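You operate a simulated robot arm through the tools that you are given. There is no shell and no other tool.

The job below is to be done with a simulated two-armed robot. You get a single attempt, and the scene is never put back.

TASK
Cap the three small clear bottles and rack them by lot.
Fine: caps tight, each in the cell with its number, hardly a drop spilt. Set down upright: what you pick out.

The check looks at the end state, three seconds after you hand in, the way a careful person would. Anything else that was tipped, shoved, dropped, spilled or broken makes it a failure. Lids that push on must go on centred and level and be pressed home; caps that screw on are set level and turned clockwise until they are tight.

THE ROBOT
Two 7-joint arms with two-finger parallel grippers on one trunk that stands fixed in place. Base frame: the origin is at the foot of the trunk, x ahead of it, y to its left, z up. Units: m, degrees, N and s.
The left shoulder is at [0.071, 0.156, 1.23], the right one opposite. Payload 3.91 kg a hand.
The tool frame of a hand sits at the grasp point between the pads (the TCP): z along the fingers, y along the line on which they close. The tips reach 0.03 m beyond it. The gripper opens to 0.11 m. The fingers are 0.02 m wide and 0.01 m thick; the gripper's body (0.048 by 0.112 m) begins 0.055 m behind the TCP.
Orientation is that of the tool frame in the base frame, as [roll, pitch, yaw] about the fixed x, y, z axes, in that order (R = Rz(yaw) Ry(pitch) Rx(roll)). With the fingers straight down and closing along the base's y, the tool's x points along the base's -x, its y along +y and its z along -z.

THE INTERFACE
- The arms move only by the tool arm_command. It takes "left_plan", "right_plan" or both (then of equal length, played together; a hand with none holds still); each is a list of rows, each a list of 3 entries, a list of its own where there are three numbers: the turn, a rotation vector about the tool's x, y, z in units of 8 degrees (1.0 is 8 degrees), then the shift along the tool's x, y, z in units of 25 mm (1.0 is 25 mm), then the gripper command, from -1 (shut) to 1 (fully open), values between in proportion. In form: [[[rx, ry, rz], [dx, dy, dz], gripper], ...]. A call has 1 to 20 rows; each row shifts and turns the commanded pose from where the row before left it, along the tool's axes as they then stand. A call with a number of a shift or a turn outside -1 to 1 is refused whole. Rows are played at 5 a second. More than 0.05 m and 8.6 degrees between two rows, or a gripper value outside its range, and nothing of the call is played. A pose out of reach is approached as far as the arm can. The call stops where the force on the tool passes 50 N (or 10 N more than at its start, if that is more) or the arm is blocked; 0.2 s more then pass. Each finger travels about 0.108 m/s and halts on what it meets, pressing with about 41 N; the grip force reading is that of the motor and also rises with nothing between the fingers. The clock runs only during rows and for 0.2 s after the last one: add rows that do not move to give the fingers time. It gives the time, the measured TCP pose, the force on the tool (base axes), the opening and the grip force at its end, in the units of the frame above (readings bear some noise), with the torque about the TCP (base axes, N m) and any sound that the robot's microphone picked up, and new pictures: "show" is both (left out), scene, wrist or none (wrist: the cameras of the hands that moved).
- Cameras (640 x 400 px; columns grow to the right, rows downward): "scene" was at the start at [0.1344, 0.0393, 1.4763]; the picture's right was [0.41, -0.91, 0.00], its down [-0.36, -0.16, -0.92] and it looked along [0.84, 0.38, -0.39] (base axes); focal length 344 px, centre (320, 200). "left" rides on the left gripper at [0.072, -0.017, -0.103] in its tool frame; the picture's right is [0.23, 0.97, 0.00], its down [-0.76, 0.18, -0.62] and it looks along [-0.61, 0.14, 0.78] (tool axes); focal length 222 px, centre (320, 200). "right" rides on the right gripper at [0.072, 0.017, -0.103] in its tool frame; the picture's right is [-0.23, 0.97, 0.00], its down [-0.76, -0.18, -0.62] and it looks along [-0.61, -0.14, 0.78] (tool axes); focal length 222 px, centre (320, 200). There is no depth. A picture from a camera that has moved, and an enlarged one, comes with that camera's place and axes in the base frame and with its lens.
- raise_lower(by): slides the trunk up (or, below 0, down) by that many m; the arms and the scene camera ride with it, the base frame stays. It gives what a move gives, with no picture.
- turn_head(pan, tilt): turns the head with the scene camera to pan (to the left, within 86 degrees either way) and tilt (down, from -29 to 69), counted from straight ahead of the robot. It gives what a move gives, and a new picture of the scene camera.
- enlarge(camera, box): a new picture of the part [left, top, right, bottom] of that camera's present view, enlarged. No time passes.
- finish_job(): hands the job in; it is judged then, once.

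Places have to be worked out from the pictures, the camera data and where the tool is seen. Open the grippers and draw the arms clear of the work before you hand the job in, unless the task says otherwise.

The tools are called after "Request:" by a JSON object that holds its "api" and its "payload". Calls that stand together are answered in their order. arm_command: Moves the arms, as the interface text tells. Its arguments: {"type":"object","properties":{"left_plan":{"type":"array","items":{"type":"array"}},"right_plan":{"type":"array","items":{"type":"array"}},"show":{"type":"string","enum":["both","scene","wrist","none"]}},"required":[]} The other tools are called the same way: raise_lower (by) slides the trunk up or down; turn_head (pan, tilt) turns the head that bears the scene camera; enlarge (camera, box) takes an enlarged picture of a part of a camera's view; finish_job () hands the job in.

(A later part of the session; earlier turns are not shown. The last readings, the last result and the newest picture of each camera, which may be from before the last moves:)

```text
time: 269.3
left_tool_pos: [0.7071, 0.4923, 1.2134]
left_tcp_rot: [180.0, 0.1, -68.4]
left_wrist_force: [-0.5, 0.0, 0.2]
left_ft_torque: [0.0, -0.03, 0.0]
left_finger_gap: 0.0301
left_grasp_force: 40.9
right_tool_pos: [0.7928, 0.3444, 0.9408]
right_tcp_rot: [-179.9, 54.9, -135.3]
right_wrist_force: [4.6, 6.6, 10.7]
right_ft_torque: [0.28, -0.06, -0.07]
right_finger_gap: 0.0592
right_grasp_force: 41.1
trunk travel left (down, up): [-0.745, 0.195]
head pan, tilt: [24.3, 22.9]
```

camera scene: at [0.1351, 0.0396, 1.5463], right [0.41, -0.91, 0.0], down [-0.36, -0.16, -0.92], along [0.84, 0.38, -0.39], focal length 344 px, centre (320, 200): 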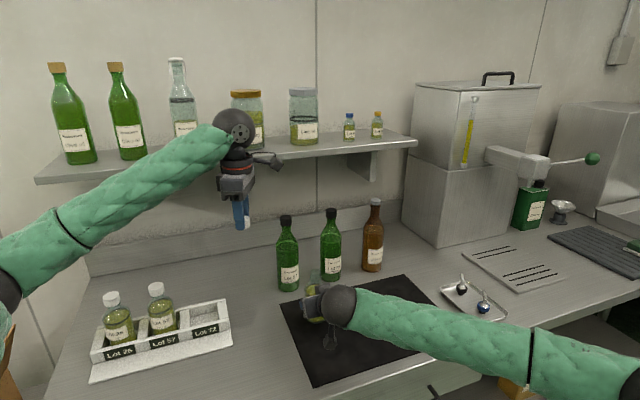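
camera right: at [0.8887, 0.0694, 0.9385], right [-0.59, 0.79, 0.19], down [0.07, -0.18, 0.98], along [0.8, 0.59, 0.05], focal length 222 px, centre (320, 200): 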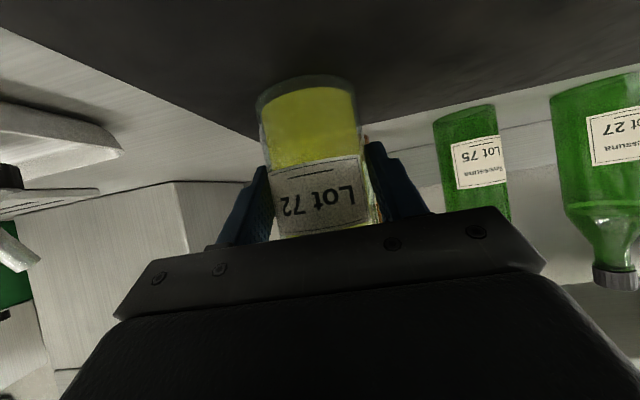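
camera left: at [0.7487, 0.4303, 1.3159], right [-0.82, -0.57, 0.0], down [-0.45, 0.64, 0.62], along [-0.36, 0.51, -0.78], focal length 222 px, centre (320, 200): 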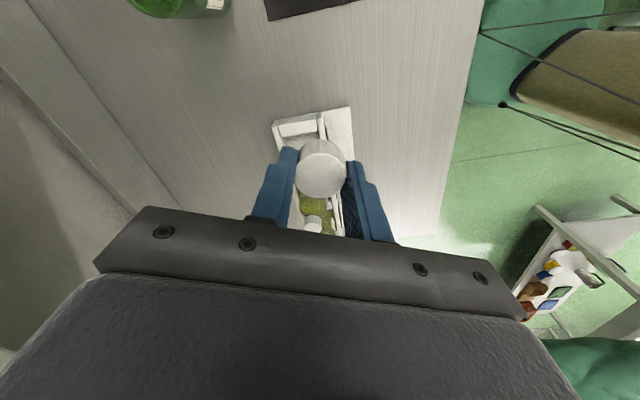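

The bottle rests on the mat. I bring cap C over it for the alignment views.

Request:
{"api": "arm_command", "payload": {"left_plan": [[[0, 0, 0], [0.8275, -0.156, 0], -1], [[0, 0, 0], [0.8275, -0.156, 0], -1], [[0, 0, 0], [0.8275, -0.156, 0], -1], [[0, 0, 0], [0.8275, -0.156, 0], -1], [[0, 0, 0], [0.8275, -0.156, 0], -1], [[0, 0, 0], [0.8275, -0.156, 0], -1], [[0, 0, 0], [0.8275, -0.156, 0], -1], [[0, 0, 0], [0.8275, -0.156, 0], -1], [[0, 0, 0], [0, 0, 0.86], -1], [[0, 0, 0], [0, 0, 0.86], -1], [[0, 0, 0], [0, 0, 0.86], -1], [[0, 0, 0], [0, 0, 0.86], -1], [[0, 0, 0], [0, 0, 0], -1], [[0, 0, 0], [0, 0, 0], -1]], "show": "both"}}

Request:
{"api": "enlarge", "payload": {"camera": "left", "box": [285, 75, 365, 145]}}

Request:
{"api": "enlarge", "payload": {"camera": "scene", "box": [295, 235, 335, 280]}}

```text
time: 272.3
left_tool_pos: [0.795, 0.3486, 1.1292]
left_tcp_rot: [-179.9, 0.1, -68.4]
left_wrist_force: [-0.2, 0.3, -0.4]
left_ft_torque: [0.02, -0.02, 0.02]
left_finger_gap: 0.0303
left_grasp_force: 40.6
right_tool_pos: [0.7922, 0.3441, 0.9376]
right_tcp_rot: [-179.8, 54.8, -135.5]
right_wrist_force: [1.6, 5.8, 14.4]
right_ft_torque: [0.24, 0.22, -0.01]
right_finger_gap: 0.0589
right_grasp_force: 41.2
trunk travel left (down, up): [-0.745, 0.195]
head pan, tilt: [24.3, 22.9]
camera scene: at [0.1336, 0.0391, 1.5464], right [0.41, -0.91, 0.0], down [-0.35, -0.16, -0.92], along [0.84, 0.38, -0.39], focal length 344 px, centre (320, 200)
camera left: at [0.8372, 0.2884, 1.2313], right [-0.82, -0.57, 0.0], down [-0.45, 0.64, 0.62], along [-0.36, 0.51, -0.78], focal length 222 px, centre (320, 200)
```

scene: 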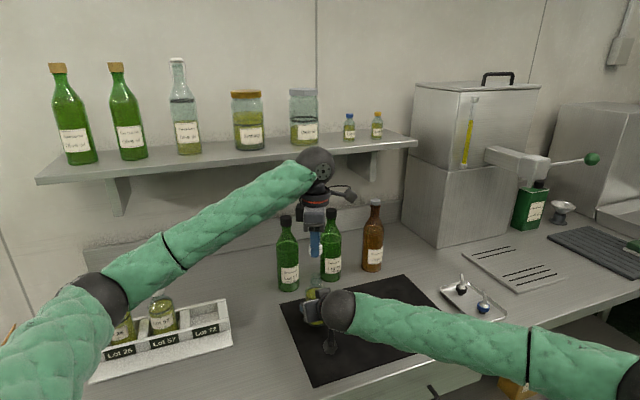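
left: 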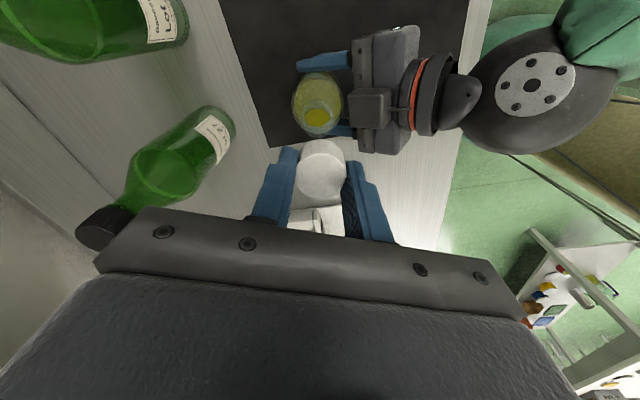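

```text
5.71 times, centred on (325, 110) of left
camera zoom: at [0.8372, 0.2884, 1.2313], right [-0.82, -0.57, 0.0], down [-0.45, 0.64, 0.62], along [-0.36, 0.51, -0.78], focal length 1269 px, centre (291, 714)
```

zoom: 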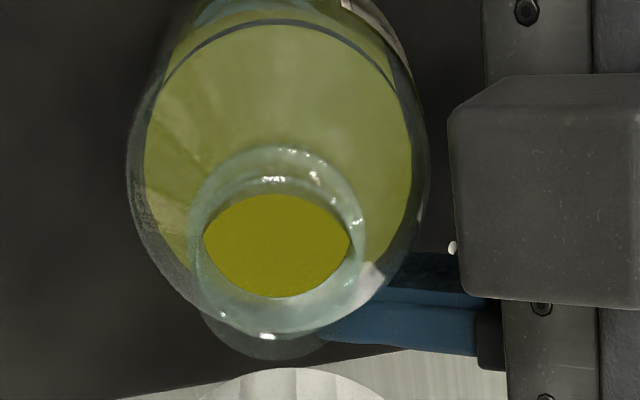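

```text
8.89 times, centred on (315, 258) of scene
camera zoom: at [0.1336, 0.0391, 1.5464], right [0.41, -0.91, 0.0], down [-0.35, -0.16, -0.92], along [0.84, 0.38, -0.39], focal length 3059 px, centre (364, -311)
```

zoom: 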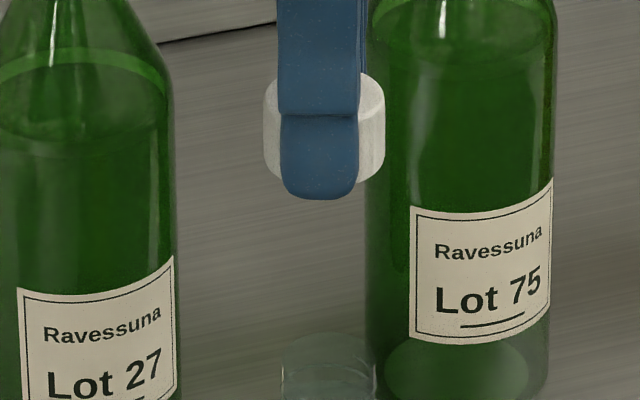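

The mouth is about 2.9 mm in +x from the cap, and both views agree. I correct and lower to just above engagement.

Request:
{"api": "arm_command", "payload": {"left_plan": [[[0, 0, 0], [0.032, -0.112, 0.3], -1], [[0, 0, 0], [0, 0, 0.55], -1], [[0, 0, 0], [0, 0, 0.55], -1], [[0, 0, 0], [0, 0, 0.55], -1], [[0, 0, 0], [0, 0, 0.5], -1], [[0, 0, 0], [0, 0, 0], -1], [[0, 0, 0], [0, 0, 0], -1]], "show": "none"}}

Request:
{"api": "enlarge", "payload": {"camera": "scene", "box": [295, 245, 335, 290]}}

Request:
{"api": "enlarge", "payload": {"camera": "left", "box": [285, 95, 365, 165]}}

```text
time: 273.9
left_tool_pos: [0.7977, 0.3503, 1.0664]
left_tcp_rot: [179.9, 0.1, -68.3]
left_wrist_force: [0.2, -0.2, 0.5]
left_ft_torque: [0.01, 0.03, 0.0]
left_finger_gap: 0.0301
left_grasp_force: 40.9
right_tool_pos: [0.7913, 0.3436, 0.9382]
right_tcp_rot: [180.0, 54.8, -135.4]
right_wrist_force: [-3.9, 0.6, 8.8]
right_ft_torque: [0.01, 0.36, -0.03]
right_finger_gap: 0.0592
right_grasp_force: 40.6
trunk travel left (down, up): [-0.745, 0.195]
head pan, tilt: [24.3, 22.9]
```

```text
8.89 times, centred on (315, 268) of scene
camera zoom: at [0.1337, 0.039, 1.5464], right [0.41, -0.91, 0.0], down [-0.35, -0.16, -0.92], along [0.84, 0.38, -0.39], focal length 3059 px, centre (364, -400)
```

zoom: 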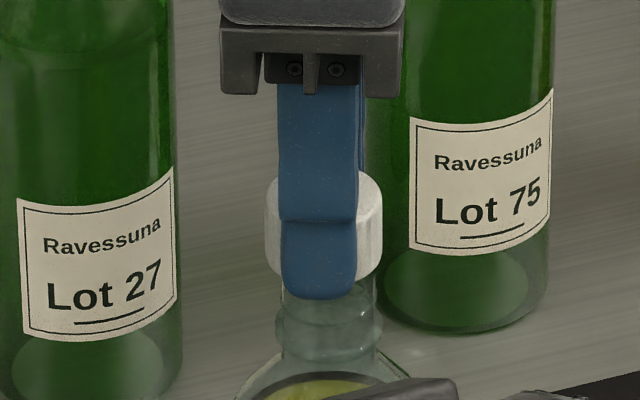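

```text
5.71 times, centred on (325, 130) of left
camera zoom: at [0.8391, 0.2898, 1.1686], right [-0.82, -0.57, 0.0], down [-0.45, 0.64, 0.62], along [-0.36, 0.51, -0.78], focal length 1269 px, centre (291, 600)
```

zoom: 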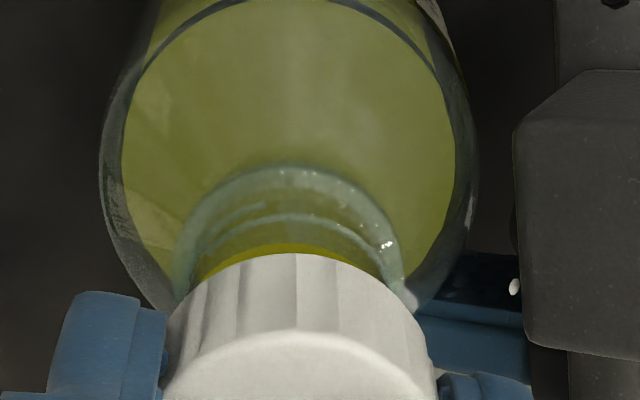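

Compared with the first two bottles at this stage, the cap sits about 2 mm short toward tool +x. I correct and look again.

Request:
{"api": "arm_command", "payload": {"left_plan": [[[0, 0, 0], [0.07, -0.037, 0], -1], [[0, 0, 0], [0, 0, 0], -1], [[0, 0, 0], [0, 0, 0], -1]], "show": "none"}}

Request:
{"api": "enlarge", "payload": {"camera": "scene", "box": [295, 245, 335, 290]}}

Request:
{"api": "enlarge", "payload": {"camera": "left", "box": [285, 95, 365, 165]}}

```text
time: 274.7
left_tool_pos: [0.7992, 0.3489, 1.0666]
left_tcp_rot: [180.0, 0.1, -68.4]
left_wrist_force: [-0.1, -1.1, -0.2]
left_ft_torque: [0.01, -0.04, -0.01]
left_finger_gap: 0.0305
left_grasp_force: 41.6
right_tool_pos: [0.792, 0.3444, 0.9381]
right_tcp_rot: [180.0, 54.8, -135.4]
right_wrist_force: [-4.6, 0.2, 5.5]
right_ft_torque: [0.08, 0.41, 0.0]
right_finger_gap: 0.0589
right_grasp_force: 41.5
trunk travel left (down, up): [-0.745, 0.195]
head pan, tilt: [24.3, 22.9]
```

```text
8.89 times, centred on (315, 268) of scene
camera zoom: at [0.1339, 0.039, 1.5464], right [0.41, -0.91, 0.0], down [-0.35, -0.16, -0.92], along [0.84, 0.38, -0.39], focal length 3059 px, centre (364, -400)
```

zoom: 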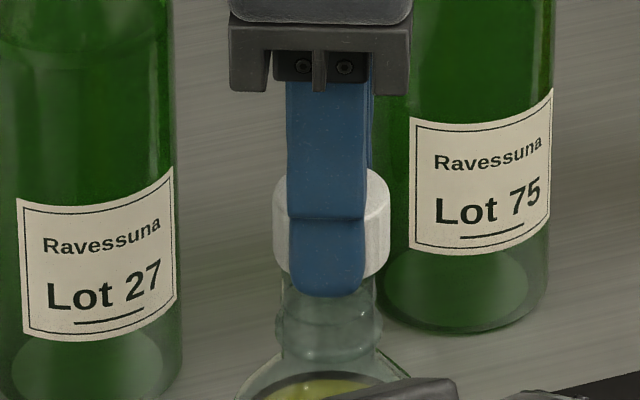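

```text
5.71 times, centred on (325, 130) of left
camera zoom: at [0.8411, 0.2881, 1.1686], right [-0.82, -0.57, 0.0], down [-0.45, 0.64, 0.62], along [-0.36, 0.51, -0.78], focal length 1269 px, centre (291, 600)
```

zoom: 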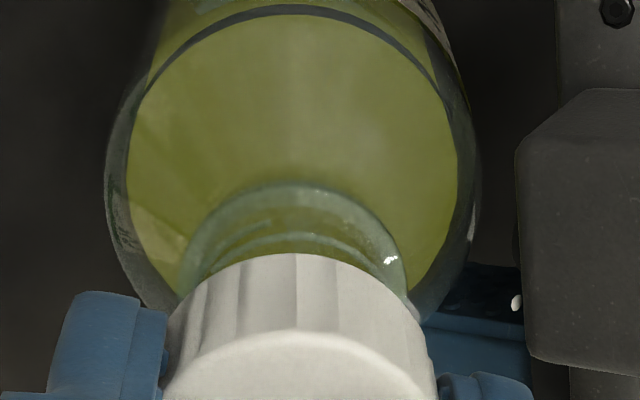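

Now the wrist view matches the aligned reference and the scene agrees within 0.7 mm. I lower in small steps.

Request:
{"api": "arm_command", "payload": {"left_plan": [[[0, 0, 0], [0, 0, 0.12], -1], [[0, 0, 0], [0, 0, 0.12], -1], [[0, 0, 0], [0, 0, 0.12], -1], [[0, 0, 0], [0, 0, 0.12], -1], [[0, 0, 0], [0, 0, 0.12], -1], [[0, 0, 0], [0, 0, 0], -1]], "show": "none"}}

Request:
{"api": "arm_command", "payload": {"left_plan": [[[0, 0, 0], [0, 0, 0.05], -1], [[0, 0, 0], [0, 0, 0.05], -1], [[0, 0, 0], [0, 0, 0], -1]], "show": "none"}}

```text
time: 276.1
left_tool_pos: [0.7992, 0.3479, 1.0516]
left_tcp_rot: [-179.9, 0.2, -68.3]
left_wrist_force: [-4.6, 3.9, 1.7]
left_ft_torque: [0.13, 0.12, 0.01]
left_finger_gap: 0.0304
left_grasp_force: 40.7
right_tool_pos: [0.7931, 0.3439, 0.9388]
right_tcp_rot: [-179.9, 54.7, -135.5]
right_wrist_force: [-1.5, -1.6, 0.8]
right_ft_torque: [0.43, 0.57, 0.0]
right_finger_gap: 0.0588
right_grasp_force: 41.1
trunk travel left (down, up): [-0.745, 0.195]
head pan, tilt: [24.3, 22.9]
```

```text
time: 276.9
left_tool_pos: [0.7995, 0.3497, 1.0483]
left_tcp_rot: [-180.0, 0.1, -68.4]
left_wrist_force: [-8.9, 5.1, 2.0]
left_ft_torque: [0.11, 0.23, -0.02]
left_finger_gap: 0.0303
left_grasp_force: 41.2
right_tool_pos: [0.7934, 0.3428, 0.9379]
right_tcp_rot: [-179.9, 54.8, -135.4]
right_wrist_force: [3.3, -2.5, -0.2]
right_ft_torque: [0.42, 0.9, -0.04]
right_finger_gap: 0.0589
right_grasp_force: 41.0
trunk travel left (down, up): [-0.745, 0.195]
head pan, tilt: [24.3, 22.9]
```

A side force of (−9, 5) N: I shift 0.8 mm with it and continue down.

Request:
{"api": "arm_command", "payload": {"left_plan": [[[0, 0, 0], [-0.028, 0.022, 0], -1], [[0, 0, 0], [0, 0, 0], -1]], "show": "none"}}

Request:
{"api": "arm_command", "payload": {"left_plan": [[[0, 0, 0], [0, 0, 0.04], -1], [[0, 0, 0], [0, 0, 0.04], -1], [[0, 0, 0], [0, 0, 0], -1]], "show": "none"}}

Request:
{"api": "enlarge", "payload": {"camera": "scene", "box": [295, 250, 335, 295]}}

```text
time: 277.5
left_tool_pos: [0.7993, 0.3483, 1.047]
left_tcp_rot: [180.0, 0.1, -68.4]
left_wrist_force: [-2.6, 3.4, -2.4]
left_ft_torque: [0.1, 0.04, -0.02]
left_finger_gap: 0.0306
left_grasp_force: 41.0
right_tool_pos: [0.7935, 0.3441, 0.9375]
right_tcp_rot: [-179.9, 54.8, -135.4]
right_wrist_force: [-0.8, -5.3, 2.9]
right_ft_torque: [0.28, 0.29, -0.06]
right_finger_gap: 0.059
right_grasp_force: 41.2
trunk travel left (down, up): [-0.745, 0.195]
head pan, tilt: [24.3, 22.9]
```

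```text
time: 278.3
left_tool_pos: [0.7992, 0.3489, 1.046]
left_tcp_rot: [-180.0, 0.1, -68.3]
left_wrist_force: [-2.3, 10.8, -0.3]
left_ft_torque: [0.37, 0.08, 0.01]
left_finger_gap: 0.0305
left_grasp_force: 41.3
right_tool_pos: [0.7935, 0.344, 0.9385]
right_tcp_rot: [-179.9, 54.8, -135.4]
right_wrist_force: [0.3, -10.0, 3.6]
right_ft_torque: [0.7, 0.07, -0.11]
right_finger_gap: 0.0592
right_grasp_force: 41.2
trunk travel left (down, up): [-0.745, 0.195]
head pan, tilt: [24.3, 22.9]
```

```text
8.89 times, centred on (315, 272) of scene
camera zoom: at [0.1344, 0.0391, 1.5464], right [0.41, -0.91, 0.0], down [-0.35, -0.16, -0.92], along [0.84, 0.38, -0.39], focal length 3059 px, centre (364, -444)
```

zoom: 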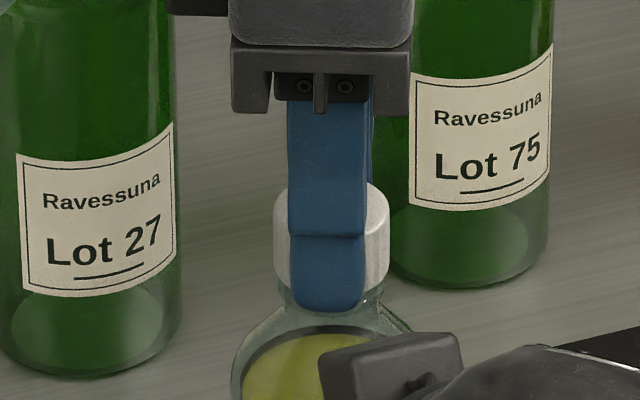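

Request:
{"api": "arm_command", "payload": {"left_plan": [[[0, 0, 0], [-0.024, -0.009, 0], -1], [[0, 0, 0], [0, 0, 0.03], -1], [[0, 0, 0], [0, 0, 0], -1]], "show": "none"}}

```text
time: 279.1
left_tool_pos: [0.7995, 0.3491, 1.0451]
left_tcp_rot: [-180.0, 0.1, -68.4]
left_wrist_force: [1.3, 2.3, 1.6]
left_ft_torque: [0.08, -0.06, -0.01]
left_finger_gap: 0.0302
left_grasp_force: 40.2
right_tool_pos: [0.7936, 0.3439, 0.9372]
right_tcp_rot: [180.0, 54.8, -135.3]
right_wrist_force: [2.7, -6.4, 2.9]
right_ft_torque: [-0.17, -0.23, 0.01]
right_finger_gap: 0.0591
right_grasp_force: 40.6
trunk travel left (down, up): [-0.745, 0.195]
head pan, tilt: [24.3, 22.9]
```

Side forces are small now. I lower until vertical contact.

Request:
{"api": "arm_command", "payload": {"left_plan": [[[0, 0, 0], [0, 0, 0.04], -1], [[0, 0, 0], [0, 0, 0.04], -1], [[0, 0, 0], [0, 0, 0], -1]], "show": "none"}}

```text
time: 279.9
left_tool_pos: [0.7994, 0.3483, 1.0463]
left_tcp_rot: [179.9, 0.1, -68.5]
left_wrist_force: [-12.6, -10.2, 15.9]
left_ft_torque: [-0.4, 0.42, -0.02]
left_finger_gap: 0.0304
left_grasp_force: 41.3
right_tool_pos: [0.7937, 0.3445, 0.9377]
right_tcp_rot: [-180.0, 54.7, -135.4]
right_wrist_force: [17.6, 10.4, -6.1]
right_ft_torque: [-0.4, 0.67, 0.0]
right_finger_gap: 0.0592
right_grasp_force: 41.4
trunk travel left (down, up): [-0.745, 0.195]
head pan, tilt: [24.3, 22.9]
```

Vertical contact is made (16 N). I trim the side load and start turning clockwise.

Request:
{"api": "arm_command", "payload": {"left_plan": [[[0, 0, 0], [0.0135, 0.031, 0], -1], [[0, 0, 1], [0, 0, 0.0], -1], [[0, 0, 1], [0, 0, 0.005], -1], [[0, 0, 1], [0, 0, 0.01], -1], [[0, 0, 1], [0, 0, 0.01], -1], [[0, 0, 1], [0, 0, 0.01], -1], [[0, 0, 0], [0, 0, 0], -1]], "show": "none"}}

Request:
{"api": "enlarge", "payload": {"camera": "scene", "box": [295, 250, 335, 295]}}

```text
time: 281.5
left_tool_pos: [0.7986, 0.3494, 1.0442]
left_tcp_rot: [-179.9, 0.1, -108.5]
left_wrist_force: [6.6, 2.9, 19.7]
left_ft_torque: [0.07, -0.23, -0.06]
left_finger_gap: 0.0304
left_grasp_force: 41.4
right_tool_pos: [0.7931, 0.3445, 0.9377]
right_tcp_rot: [-180.0, 54.8, -135.4]
right_wrist_force: [3.0, -1.7, -4.3]
right_ft_torque: [0.5, -1.04, -0.04]
right_finger_gap: 0.0588
right_grasp_force: 41.1
trunk travel left (down, up): [-0.745, 0.195]
head pan, tilt: [24.3, 22.9]
```

```text
8.89 times, centred on (315, 272) of scene
camera zoom: at [0.1342, 0.0387, 1.5464], right [0.41, -0.91, 0.0], down [-0.35, -0.16, -0.92], along [0.84, 0.38, -0.39], focal length 3059 px, centre (364, -444)
```

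zoom: 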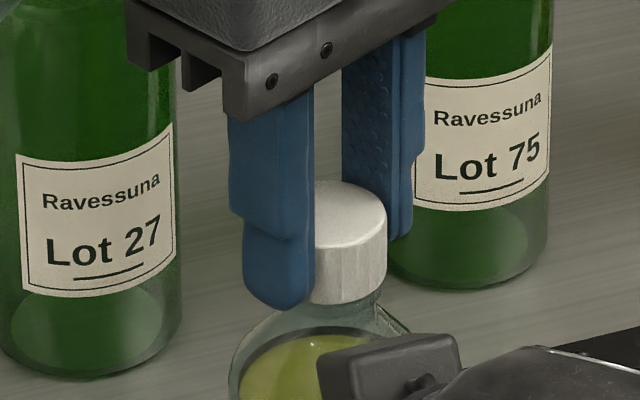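

The cap is level and sinking. I continue 80° clockwise with a light feed.

Request:
{"api": "arm_command", "payload": {"left_plan": [[[0, 0, 1], [0, 0, 0.003], -1], [[0, 0, 1], [0, 0, 0.003], -1], [[0, 0, 1], [0, 0, 0.003], -1], [[0, 0, 1], [0, 0, 0.003], -1], [[0, 0, 1], [0, 0, 0.003], -1], [[0, 0, 0], [0, 0, 0], -1]], "show": "none"}}

Request:
{"api": "arm_command", "payload": {"left_plan": [[[0, 0, 1], [0, 0, 0.003], -1], [[0, 0, 1], [0, 0, 0.003], -1], [[0, 0, 1], [0, 0, 0.003], -1], [[0, 0, 1], [0, 0, 0.003], -1], [[0, 0, 1], [0, 0, 0.003], -1], [[0, 0, 0], [0, 0, 0], -1]], "show": "none"}}

Request:
{"api": "enlarge", "payload": {"camera": "scene", "box": [295, 250, 335, 295]}}

```text
time: 282.9
left_tool_pos: [0.7982, 0.3489, 1.0412]
left_tcp_rot: [179.8, 0.1, -148.5]
left_wrist_force: [2.0, 0.6, 25.4]
left_ft_torque: [0.0, -0.11, 0.01]
left_finger_gap: 0.0304
left_grasp_force: 41.4
right_tool_pos: [0.7925, 0.3432, 0.9373]
right_tcp_rot: [-179.9, 54.7, -135.4]
right_wrist_force: [2.4, 1.1, -9.8]
right_ft_torque: [0.03, -0.08, 0.01]
right_finger_gap: 0.0592
right_grasp_force: 41.6
trunk travel left (down, up): [-0.745, 0.195]
head pan, tilt: [24.3, 22.9]
```

```text
time: 284.3
left_tool_pos: [0.7986, 0.349, 1.0416]
left_tcp_rot: [179.9, 0.0, 171.6]
left_wrist_force: [-5.7, -5.0, 26.6]
left_ft_torque: [-0.2, 0.1, -0.02]
left_finger_gap: 0.0301
left_grasp_force: 41.3
right_tool_pos: [0.7936, 0.3444, 0.9369]
right_tcp_rot: [180.0, 54.8, -135.4]
right_wrist_force: [3.1, 3.2, -15.1]
right_ft_torque: [-0.47, 0.75, 0.05]
right_finger_gap: 0.059
right_grasp_force: 41.1
trunk travel left (down, up): [-0.745, 0.195]
head pan, tilt: [24.3, 22.9]
```

```text
8.89 times, centred on (315, 272) of scene
camera zoom: at [0.1335, 0.0386, 1.5464], right [0.41, -0.91, 0.0], down [-0.35, -0.16, -0.92], along [0.84, 0.38, -0.39], focal length 3059 px, centre (364, -444)
```

zoom: 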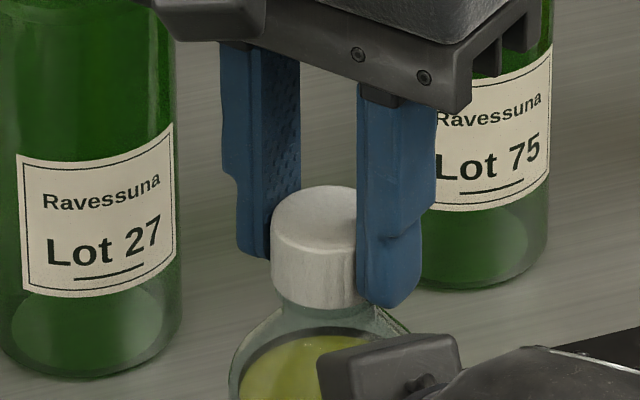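

The upward force has grown to 26 N and the next arc passes the right gripper's block, so I regrip the cap 6 mm higher before continuing.

Request:
{"api": "arm_command", "payload": {"left_plan": [[[0, 0, 0], [0, 0, 0], -0.33], [[0, 0, 0], [0, 0, 0], -0.33], [[0, 0, 0], [0, 0, -0.14], -0.33], [[0, 0, 0], [0, 0, -0.14], -0.33], [[0, 0, 0], [0, 0, 0], -0.33], [[0, 0, 0], [0, 0, 0], -0.7], [[0, 0, 0], [0, 0, 0], -1], [[0, 0, 0], [0, 0, 0], -1]], "show": "none"}}

Request:
{"api": "enlarge", "payload": {"camera": "scene", "box": [295, 250, 335, 295]}}

```text
time: 286.1
left_tool_pos: [0.799, 0.3494, 1.0491]
left_tcp_rot: [179.9, -0.1, 171.6]
left_wrist_force: [2.0, 4.9, -1.1]
left_ft_torque: [0.08, -0.08, -0.03]
left_finger_gap: 0.0303
left_grasp_force: 40.9
right_tool_pos: [0.7936, 0.3442, 0.9373]
right_tcp_rot: [-180.0, 54.8, -135.5]
right_wrist_force: [-0.7, -1.0, 5.0]
right_ft_torque: [0.55, -0.05, -0.02]
right_finger_gap: 0.0588
right_grasp_force: 41.6
trunk travel left (down, up): [-0.745, 0.195]
head pan, tilt: [24.3, 22.9]
```

```text
8.89 times, centred on (315, 272) of scene
camera zoom: at [0.1345, 0.0394, 1.5464], right [0.41, -0.91, 0.0], down [-0.35, -0.16, -0.92], along [0.84, 0.38, -0.39], focal length 3059 px, centre (364, -444)
```

zoom: 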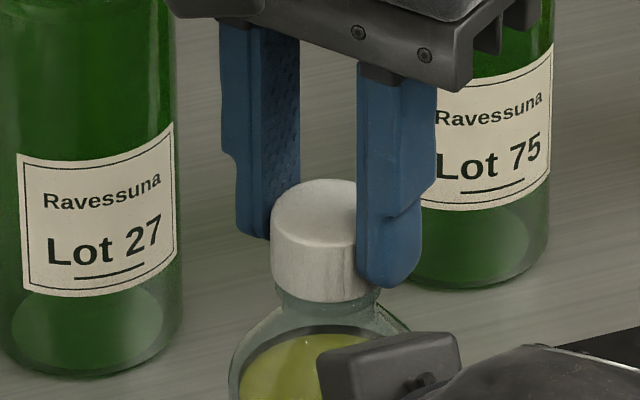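

The cap rose slightly on regrip. I press it lightly down again and keep turning clockwise.

Request:
{"api": "arm_command", "payload": {"left_plan": [[[0, 0, 0], [0, 0, 0.04], -1], [[0, 0, 0], [0, 0, 0.03], -1], [[0, 0, 1], [0, 0, 0.005], -1], [[0, 0, 1], [0, 0, 0.005], -1], [[0, 0, 1], [0, 0, 0.005], -1], [[0, 0, 1], [0, 0, 0.005], -1], [[0, 0, 0], [0, 0, 0], -1]], "show": "none"}}

Request:
{"api": "enlarge", "payload": {"camera": "scene", "box": [295, 250, 335, 295]}}

```text
time: 287.7
left_tool_pos: [0.7987, 0.3492, 1.0476]
left_tcp_rot: [-180.0, -0.1, 139.6]
left_wrist_force: [-5.8, 7.2, 2.1]
left_ft_torque: [0.19, 0.19, 0.01]
left_finger_gap: 0.0303
left_grasp_force: 41.1
right_tool_pos: [0.7935, 0.345, 0.9379]
right_tcp_rot: [-179.8, 54.7, -135.5]
right_wrist_force: [6.9, -1.1, 4.6]
right_ft_torque: [0.72, 0.42, -0.04]
right_finger_gap: 0.059
right_grasp_force: 40.7
trunk travel left (down, up): [-0.745, 0.195]
head pan, tilt: [24.3, 22.9]
```

```text
8.89 times, centred on (315, 272) of scene
camera zoom: at [0.1342, 0.0396, 1.5464], right [0.41, -0.91, 0.0], down [-0.35, -0.16, -0.92], along [0.84, 0.38, -0.39], focal length 3059 px, centre (364, -444)
```

zoom: 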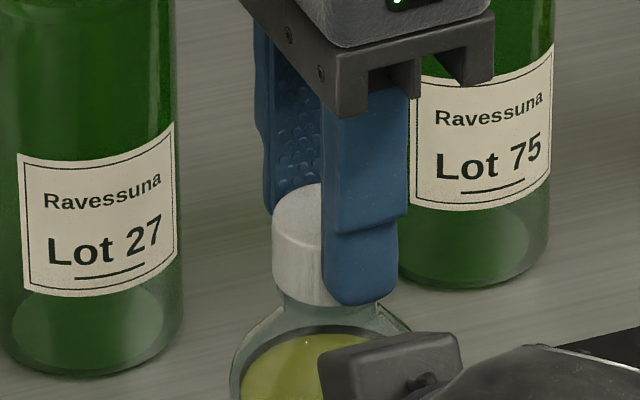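

Request:
{"api": "arm_command", "payload": {"left_plan": [[[0, 0, 0], [0, 0, 0.03], -1], [[0, 0, 1], [0, 0, 0.008], -1], [[0, 0, 1], [0, 0, 0.008], -1], [[0, 0, 1], [0, 0, 0.008], -1], [[0, 0, 1], [0, 0, 0.008], -1], [[0, 0, 0], [0, 0, 0], -1]], "show": "none"}}

Request:
{"api": "arm_command", "payload": {"left_plan": [[[0, 0, 1], [0, 0, 0.008], -1], [[0, 0, 1], [0, 0, 0.008], -1], [[0, 0, 1], [0, 0, 0.008], -1], [[0, 0, 1], [0, 0, 0.008], -1], [[0, 0, 0], [0, 0, 0], -1]], "show": "none"}}

Request:
{"api": "enlarge", "payload": {"camera": "scene", "box": [295, 250, 335, 295]}}

```text
time: 289.1
left_tool_pos: [0.8003, 0.3489, 1.0463]
left_tcp_rot: [179.8, -0.1, 107.5]
left_wrist_force: [-10.1, 1.1, 21.3]
left_ft_torque: [-0.14, 0.36, 0.53]
left_finger_gap: 0.0304
left_grasp_force: 40.8
right_tool_pos: [0.7936, 0.3423, 0.9385]
right_tcp_rot: [-179.8, 54.7, -135.4]
right_wrist_force: [14.5, 3.5, -4.9]
right_ft_torque: [0.38, 0.42, -0.45]
right_finger_gap: 0.0592
right_grasp_force: 41.3
trunk travel left (down, up): [-0.745, 0.195]
head pan, tilt: [24.3, 22.9]
```

```text
time: 290.3
left_tool_pos: [0.7982, 0.3508, 1.0439]
left_tcp_rot: [-179.9, -0.1, 75.6]
left_wrist_force: [0.6, -3.2, 7.8]
left_ft_torque: [-0.09, 0.09, 0.4]
left_finger_gap: 0.0314
left_grasp_force: 41.2
right_tool_pos: [0.7912, 0.3463, 0.9391]
right_tcp_rot: [-179.9, 54.9, -135.3]
right_wrist_force: [-6.0, 6.8, 0.6]
right_ft_torque: [0.3, 0.04, -0.1]
right_finger_gap: 0.0587
right_grasp_force: 40.7
trunk travel left (down, up): [-0.745, 0.195]
head pan, tilt: [24.3, 22.9]
```

```text
8.89 times, centred on (315, 272) of scene
camera zoom: at [0.1335, 0.0395, 1.5464], right [0.41, -0.91, 0.0], down [-0.35, -0.16, -0.92], along [0.84, 0.38, -0.39], focal length 3059 px, centre (364, -444)
```

zoom: 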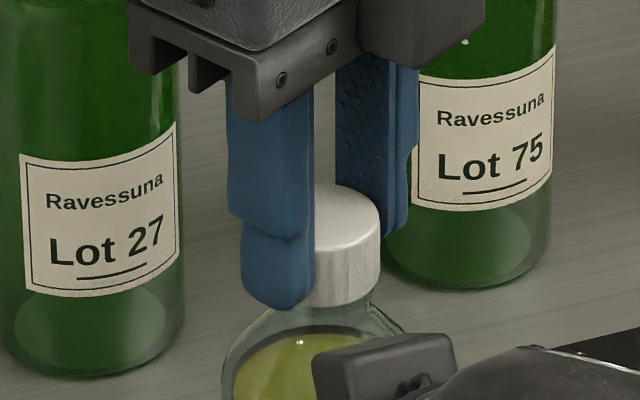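

Torque has appeared (0.4–0.5 N·m) after about 215°. I loosen, rise, and look at the cap before rewinding for the final tightening.

Request:
{"api": "arm_command", "payload": {"left_plan": [[[0, 0, 0], [0, 0, 0], -0.36], [[0, 0, 0], [0, 0, 0], -0.33], [[0, 0, 0], [0, 0, -0.3], -0.3], [[0, 0, 0], [0, 0, -0.6], -0.24], [[0, 0, 0], [0, 0, -0.8], -0.24], [[0, 0, 0], [0, 0, 0], -0.24]], "show": "wrist"}}

Request:
{"api": "enlarge", "payload": {"camera": "scene", "box": [295, 250, 335, 295]}}

Request:
{"api": "enlarge", "payload": {"camera": "left", "box": [220, 50, 420, 200]}}

```text
time: 291.7
left_tool_pos: [0.7977, 0.3501, 1.0872]
left_tcp_rot: [-179.9, -0.2, 75.5]
left_wrist_force: [-0.4, -0.6, 0.5]
left_ft_torque: [0.01, 0.02, -0.03]
left_finger_gap: 0.0416
left_grasp_force: 0.1
right_tool_pos: [0.7937, 0.344, 0.9382]
right_tcp_rot: [-179.9, 55.0, -135.4]
right_wrist_force: [-1.2, 6.3, 7.1]
right_ft_torque: [0.52, -0.18, 0.15]
right_finger_gap: 0.0587
right_grasp_force: 41.1
trunk travel left (down, up): [-0.745, 0.195]
head pan, tilt: [24.3, 22.9]
camera left: at [0.799, 0.4254, 1.1897], right [1.0, -0.02, 0.0], down [-0.02, -0.78, 0.62], along [-0.01, -0.62, -0.78], focal length 222 px, centre (320, 200)
```

left: 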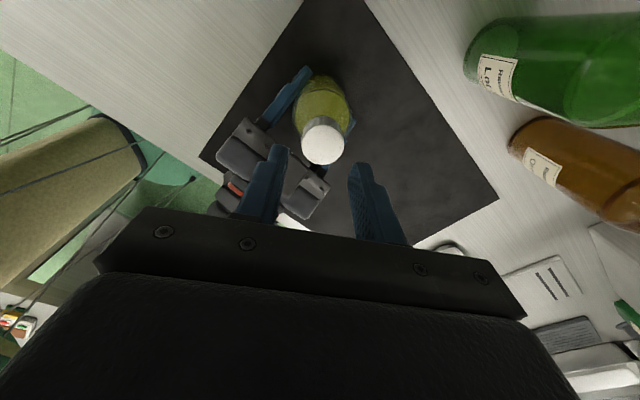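

```text
8.89 times, centred on (315, 272) of scene
camera zoom: at [0.1339, 0.0395, 1.5465], right [0.41, -0.91, 0.0], down [-0.35, -0.16, -0.92], along [0.84, 0.38, -0.39], focal length 3059 px, centre (364, -444)
```

zoom: 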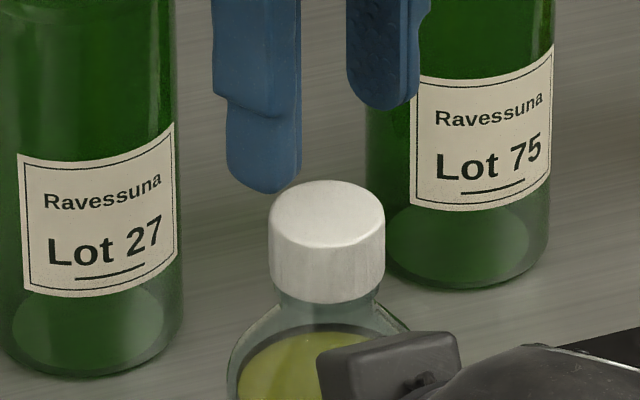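

```text
2.67 times, centred on (320, 125) of left
camera zoom: at [0.799, 0.4254, 1.1897], right [1.0, -0.02, 0.0], down [-0.02, -0.78, 0.62], along [-0.01, -0.62, -0.78], focal length 592 px, centre (320, 400)
```

zoom: 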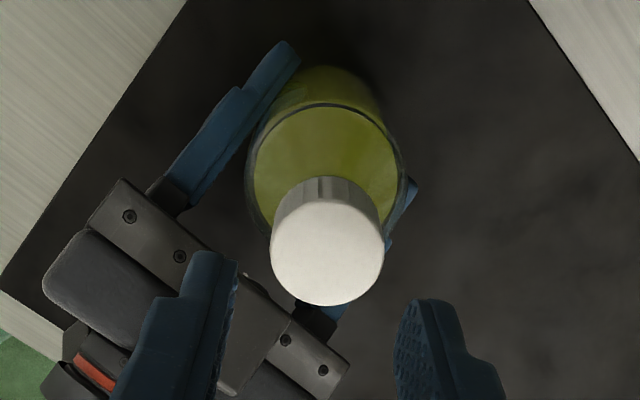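

The cap is level but sits about 1–2 mm higher than the finished ones, so it needs more turning. I rewind at height.

Request:
{"api": "arm_command", "payload": {"left_plan": [[[0, 0, -1], [0, 0, 0], -0.24], [[0, 0, -1], [0, 0, 0], -0.24], [[0, 0, -1], [0, 0, 0], -0.24], [[0, 0, -1], [0, 0, 0], -0.24], [[0, 0, -1], [0, 0, 0], -0.24], [[0, 0, -1], [0, 0, 0], -0.24], [[0, 0, -1], [0, 0, 0], -0.24], [[0, 0, -1], [0, 0, 0], -0.24], [[0, 0, -1], [0, 0, 0], -0.24], [[0, 0, -1], [0, 0, 0], -0.24], [[0, 0, -1], [0, 0, 0], -0.24], [[0, 0, -1], [0, 0, 0], -0.24], [[0, 0, -1], [0, 0, 0], -0.24], [[0, 0, -1], [0, 0, 0], -0.24], [[0, 0, -1], [0, 0, 0], -0.24], [[0, 0, -1], [0, 0, 0], -0.24], [[0, 0, -1], [0, 0, 0], -0.24], [[0, 0, -1], [0, 0, 0], -0.24], [[0, 0, -1], [0, 0, 0], -0.24], [[0, 0, -1], [0, 0, 0], -0.24]], "show": "wrist"}}

Request:
{"api": "enlarge", "payload": {"camera": "left", "box": [240, 80, 400, 220]}}

```text
time: 295.9
left_tool_pos: [0.7982, 0.3491, 1.0871]
left_tcp_rot: [179.9, 0.1, -124.3]
left_wrist_force: [1.0, -0.5, -0.1]
left_ft_torque: [0.0, 0.01, 0.0]
left_finger_gap: 0.0416
left_grasp_force: 0.1
right_tool_pos: [0.7936, 0.3433, 0.9383]
right_tcp_rot: [180.0, 54.9, -135.4]
right_wrist_force: [0.1, 2.1, 10.7]
right_ft_torque: [0.26, -0.16, 0.08]
right_finger_gap: 0.0584
right_grasp_force: 41.1
trunk travel left (down, up): [-0.745, 0.195]
head pan, tilt: [24.3, 22.9]
camera left: at [0.7713, 0.2803, 1.1894], right [-0.93, 0.36, 0.0], down [0.28, 0.73, 0.62], along [0.22, 0.58, -0.78], focal length 222 px, centre (320, 200)
```

left: 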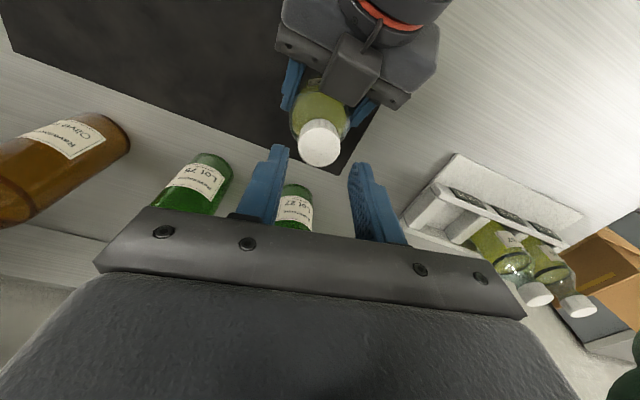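

```text
2.86 times, centred on (320, 150) of left
camera zoom: at [0.7713, 0.2803, 1.1894], right [-0.93, 0.36, 0.0], down [0.28, 0.73, 0.62], along [0.22, 0.58, -0.78], focal length 635 px, centre (320, 343)
```

zoom: 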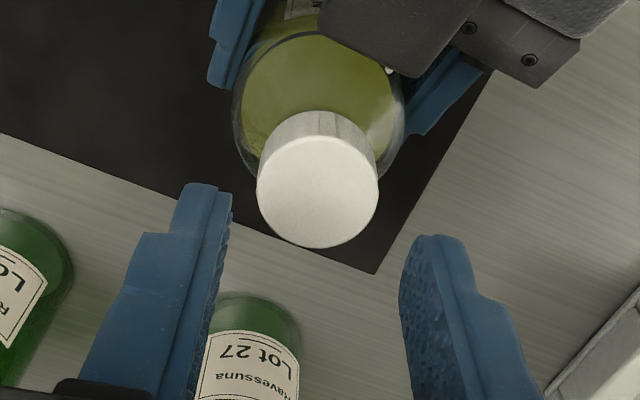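

The cap is centred. I descend, grip it at z≈1.048, and tighten with a light downward push.

Request:
{"api": "arm_command", "payload": {"left_plan": [[[0, 0, 0], [0, -0.02, 0.39], -0.24], [[0, 0, 0], [0, 0, 0.39], -0.24], [[0, 0, 0], [0, 0, 0.39], -0.24], [[0, 0, 0], [0, 0, 0.36], -0.24], [[0, 0, 0], [0, 0, 0], -0.24], [[0, 0, 0], [0, 0, 0], -0.6], [[0, 0, 0], [0, 0, 0], -1], [[0, 0, 0], [0, 0, 0], -1], [[0, 0, 0], [0, 0, 0], -1]], "show": "none"}}

Request:
{"api": "arm_command", "payload": {"left_plan": [[[0, 0, 0.5], [0, 0, 0.02], -1], [[0, 0, 0.5], [0, 0, 0.01], -1], [[0, 0, 0.5], [0, 0, 0.005], -1], [[0, 0, 0.5], [0, 0, 0.005], -1], [[0, 0, 0], [0, 0, 0], -1]], "show": "none"}}

Request:
{"api": "enlarge", "payload": {"camera": "scene", "box": [295, 250, 335, 295]}}

```text
time: 297.9
left_tool_pos: [0.7993, 0.3499, 1.0499]
left_tcp_rot: [180.0, 0.1, -124.4]
left_wrist_force: [4.1, -4.7, 1.2]
left_ft_torque: [-0.17, -0.16, -0.03]
left_finger_gap: 0.0302
left_grasp_force: 41.1
right_tool_pos: [0.7937, 0.3438, 0.9391]
right_tcp_rot: [179.9, 54.9, -135.4]
right_wrist_force: [-4.3, 3.6, 9.2]
right_ft_torque: [-0.1, -0.21, 0.11]
right_finger_gap: 0.0587
right_grasp_force: 41.3
trunk travel left (down, up): [-0.745, 0.195]
head pan, tilt: [24.3, 22.9]
```

```text
time: 299.1
left_tool_pos: [0.7984, 0.3499, 1.0501]
left_tcp_rot: [-180.0, 0.1, -140.4]
left_wrist_force: [-3.6, 3.6, 13.7]
left_ft_torque: [0.16, 0.11, 0.85]
left_finger_gap: 0.031
left_grasp_force: 41.3
right_tool_pos: [0.7918, 0.3447, 0.9373]
right_tcp_rot: [-179.9, 54.9, -135.4]
right_wrist_force: [0.0, 4.1, -1.4]
right_ft_torque: [0.82, 0.21, -0.68]
right_finger_gap: 0.0586
right_grasp_force: 41.4
trunk travel left (down, up): [-0.745, 0.195]
head pan, tilt: [24.3, 22.9]
```

```text
8.89 times, centred on (315, 272) of scene
camera zoom: at [0.1333, 0.0395, 1.5465], right [0.41, -0.91, 0.0], down [-0.35, -0.16, -0.92], along [0.84, 0.38, -0.39], focal length 3059 px, centre (364, -444)
```

zoom: 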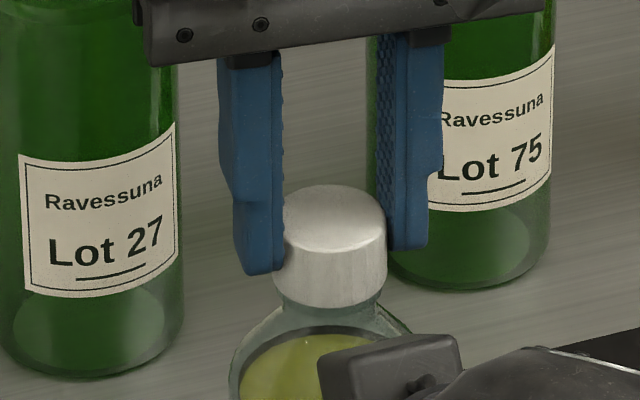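

Torque is 0.85 N·m at once. I keep turning 32° to be sure it seats fully.

Request:
{"api": "arm_command", "payload": {"left_plan": [[[0, 0, 0.5], [0, 0, 0.005], -1], [[0, 0, 0.5], [0, 0, 0.005], -1], [[0, 0, 0.5], [0, 0, 0.005], -1], [[0, 0, 0.5], [0, 0, 0.005], -1], [[0, 0, 0], [0, 0, 0], -1]], "show": "none"}}

Request:
{"api": "arm_command", "payload": {"left_plan": [[[0, 0, 0.5], [0, 0, 0.005], -1], [[0, 0, 0.5], [0, 0, 0.005], -1], [[0, 0, 0.5], [0, 0, 0.005], -1], [[0, 0, 0.5], [0, 0, 0.005], -1], [[0, 0, 0], [0, 0, 0], -1]], "show": "none"}}

Request:
{"api": "enlarge", "payload": {"camera": "scene", "box": [295, 250, 335, 295]}}

```text
time: 300.3
left_tool_pos: [0.7993, 0.3501, 1.0471]
left_tcp_rot: [180.0, 0.0, -156.5]
left_wrist_force: [-5.2, 4.6, 10.3]
left_ft_torque: [0.15, 0.2, 0.48]
left_finger_gap: 0.0315
left_grasp_force: 40.9
right_tool_pos: [0.7941, 0.3434, 0.9386]
right_tcp_rot: [-180.0, 54.8, -135.5]
right_wrist_force: [-1.4, -2.4, -3.3]
right_ft_torque: [0.41, 0.39, -0.53]
right_finger_gap: 0.0585
right_grasp_force: 40.1
trunk travel left (down, up): [-0.745, 0.195]
head pan, tilt: [24.3, 22.9]
```

```text
time: 301.5
left_tool_pos: [0.7979, 0.3504, 1.0468]
left_tcp_rot: [179.9, 0.0, -172.4]
left_wrist_force: [-2.1, 3.6, 9.3]
left_ft_torque: [0.07, 0.01, 0.55]
left_finger_gap: 0.0304
left_grasp_force: 40.6
right_tool_pos: [0.7943, 0.3434, 0.9386]
right_tcp_rot: [-179.9, 54.8, -135.5]
right_wrist_force: [-2.7, -3.2, -2.4]
right_ft_torque: [0.11, 0.27, -0.63]
right_finger_gap: 0.0587
right_grasp_force: 40.5
trunk travel left (down, up): [-0.745, 0.195]
head pan, tilt: [24.3, 22.9]
```

```text
8.89 times, centred on (315, 272) of scene
camera zoom: at [0.1339, 0.0391, 1.5464], right [0.41, -0.91, 0.0], down [-0.35, -0.16, -0.92], along [0.84, 0.38, -0.39], focal length 3059 px, centre (364, -444)
```

zoom: 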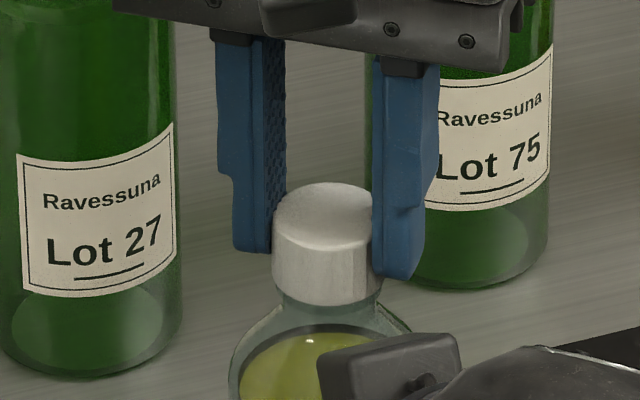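

Torque peaks at 0.85 and then slips on the ribs, so cap 72 is tight. The right hand releases and backs out.

Request:
{"api": "arm_command", "payload": {"right_plan": [[[0, 0, 0], [0, 0, 0], 0.2], [[0, 0, 0], [0, 0, 0], 0.4], [[0, 0, 0], [0, 0, 0], 0.6], [[0, 0, 0], [0, 0, 0], 0.6], [[0, 0, 0], [0.25, 0, -0.355], 0.6], [[0, 0, 0], [0.25, 0, -0.355], 0.6], [[0, 0, 0], [0.5, 0, -0.71], 0.6], [[0, 0, 0], [0.5, 0, -0.71], 0.6], [[0, 0, 0], [0.5, 0, -0.71], 0.6], [[0, 0, 0], [0.5, 0, -0.71], 0.6], [[0, 0, 0], [-0.6, 0, -0.42], 0.6], [[0, 0, 0], [-0.6, 0, -0.42], 0.6], [[0, 0, 0], [0, 0, 0], 0.6]], "show": "scene"}}

Request:
{"api": "enlarge", "payload": {"camera": "scene", "box": [275, 240, 355, 340]}}

```text
time: 304.3
left_tool_pos: [0.7986, 0.3485, 1.0472]
left_tcp_rot: [179.9, 0.0, -172.4]
left_wrist_force: [0.1, 2.0, 6.4]
left_ft_torque: [0.08, -0.01, 0.04]
left_finger_gap: 0.0299
left_grasp_force: 41.4
right_tool_pos: [0.7153, 0.2679, 0.9753]
right_tcp_rot: [179.9, 54.8, -135.3]
right_wrist_force: [-0.3, -0.1, 0.6]
right_ft_torque: [-0.02, -0.01, 0.02]
right_finger_gap: 0.088
right_grasp_force: 0.2
trunk travel left (down, up): [-0.745, 0.195]
head pan, tilt: [24.3, 22.9]
camera scene: at [0.1341, 0.0392, 1.5464], right [0.41, -0.91, 0.0], down [-0.35, -0.16, -0.92], along [0.84, 0.38, -0.39], focal length 344 px, centre (320, 200)
```

scene: 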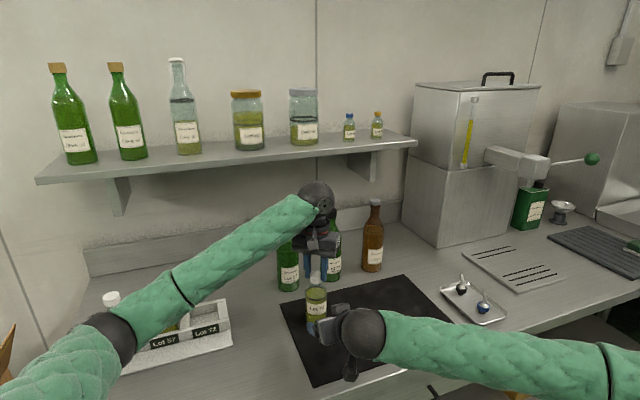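

```text
4.00 times, centred on (315, 290) of scene
camera zoom: at [0.1341, 0.0392, 1.5464], right [0.41, -0.91, 0.0], down [-0.35, -0.16, -0.92], along [0.84, 0.38, -0.39], focal length 1377 px, centre (340, -160)
```

zoom: 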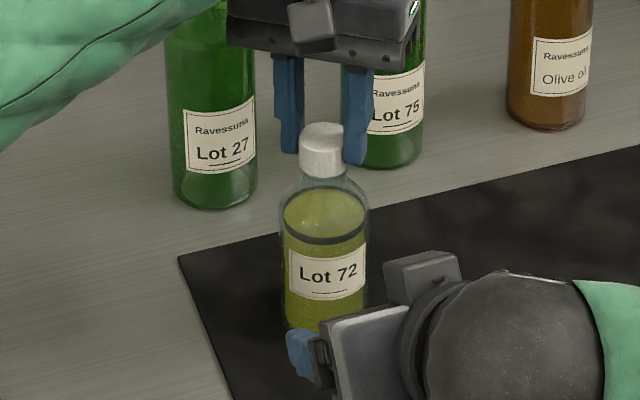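

Bottle 72 stands free and upright. I lift it by the cap.

Request:
{"api": "arm_command", "payload": {"left_plan": [[[0, 0, 0], [0, 0, -0.1], -1], [[0, 0, 0], [0, 0, -0.2], -1], [[0, 0, 0], [0, 0, -0.4], -1], [[0, 0, 0], [0, 0, -0.5], -1], [[0, 0, 0], [0, 0, -0.5], -1], [[0, 0, 0], [0, 0, -0.6], -1], [[0, 0, 0], [0, 0, -0.6], -1], [[0, 0, 0], [0, 0, -0.6], -1], [[0, 0, 0], [0, 0, -0.6], -1], [[0, 0, 0], [0, 0, 0], -1], [[0, 0, 0], [0, 0, 0], -1]], "show": "scene"}}

Request:
{"api": "enlarge", "payload": {"camera": "scene", "box": [275, 200, 355, 300]}}

```text
time: 306.7
left_tool_pos: [0.7991, 0.3484, 1.1492]
left_tcp_rot: [179.9, -0.1, -172.5]
left_wrist_force: [-0.2, -0.3, -4.0]
left_ft_torque: [-0.01, -0.01, 0.01]
left_finger_gap: 0.0303
left_grasp_force: 41.5
right_tool_pos: [0.7153, 0.2695, 0.9742]
right_tcp_rot: [180.0, 54.8, -135.4]
right_wrist_force: [0.3, -0.6, -0.2]
right_ft_torque: [0.01, -0.04, -0.01]
right_finger_gap: 0.0879
right_grasp_force: 0.0
trunk travel left (down, up): [-0.745, 0.195]
head pan, tilt: [24.3, 22.9]
camera scene: at [0.135, 0.0393, 1.5463], right [0.41, -0.91, 0.0], down [-0.36, -0.16, -0.92], along [0.84, 0.38, -0.39], focal length 344 px, centre (320, 200)
```

scene: 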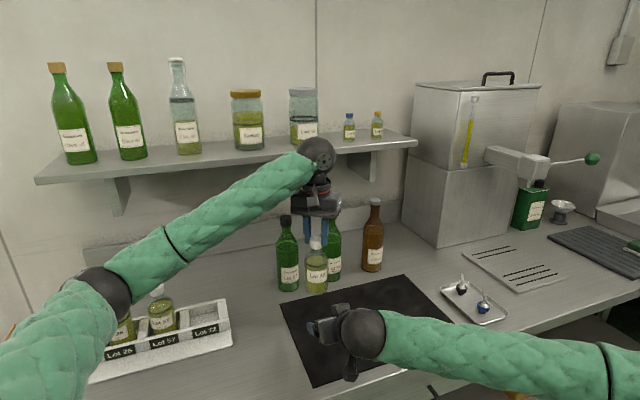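

```text
4.00 times, centred on (315, 250) of scene
camera zoom: at [0.135, 0.0393, 1.5463], right [0.41, -0.91, 0.0], down [-0.36, -0.16, -0.92], along [0.84, 0.38, -0.39], focal length 1377 px, centre (340, 0)
```

zoom: 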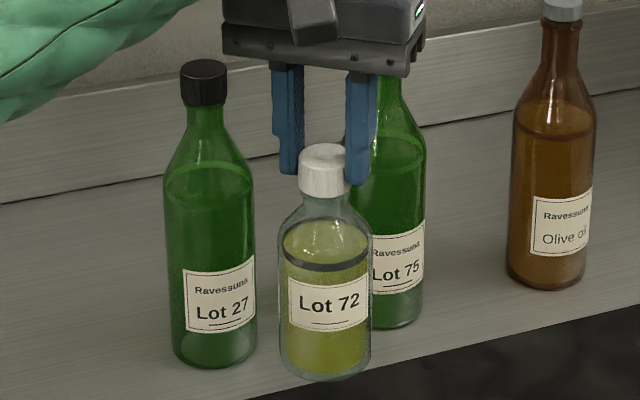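

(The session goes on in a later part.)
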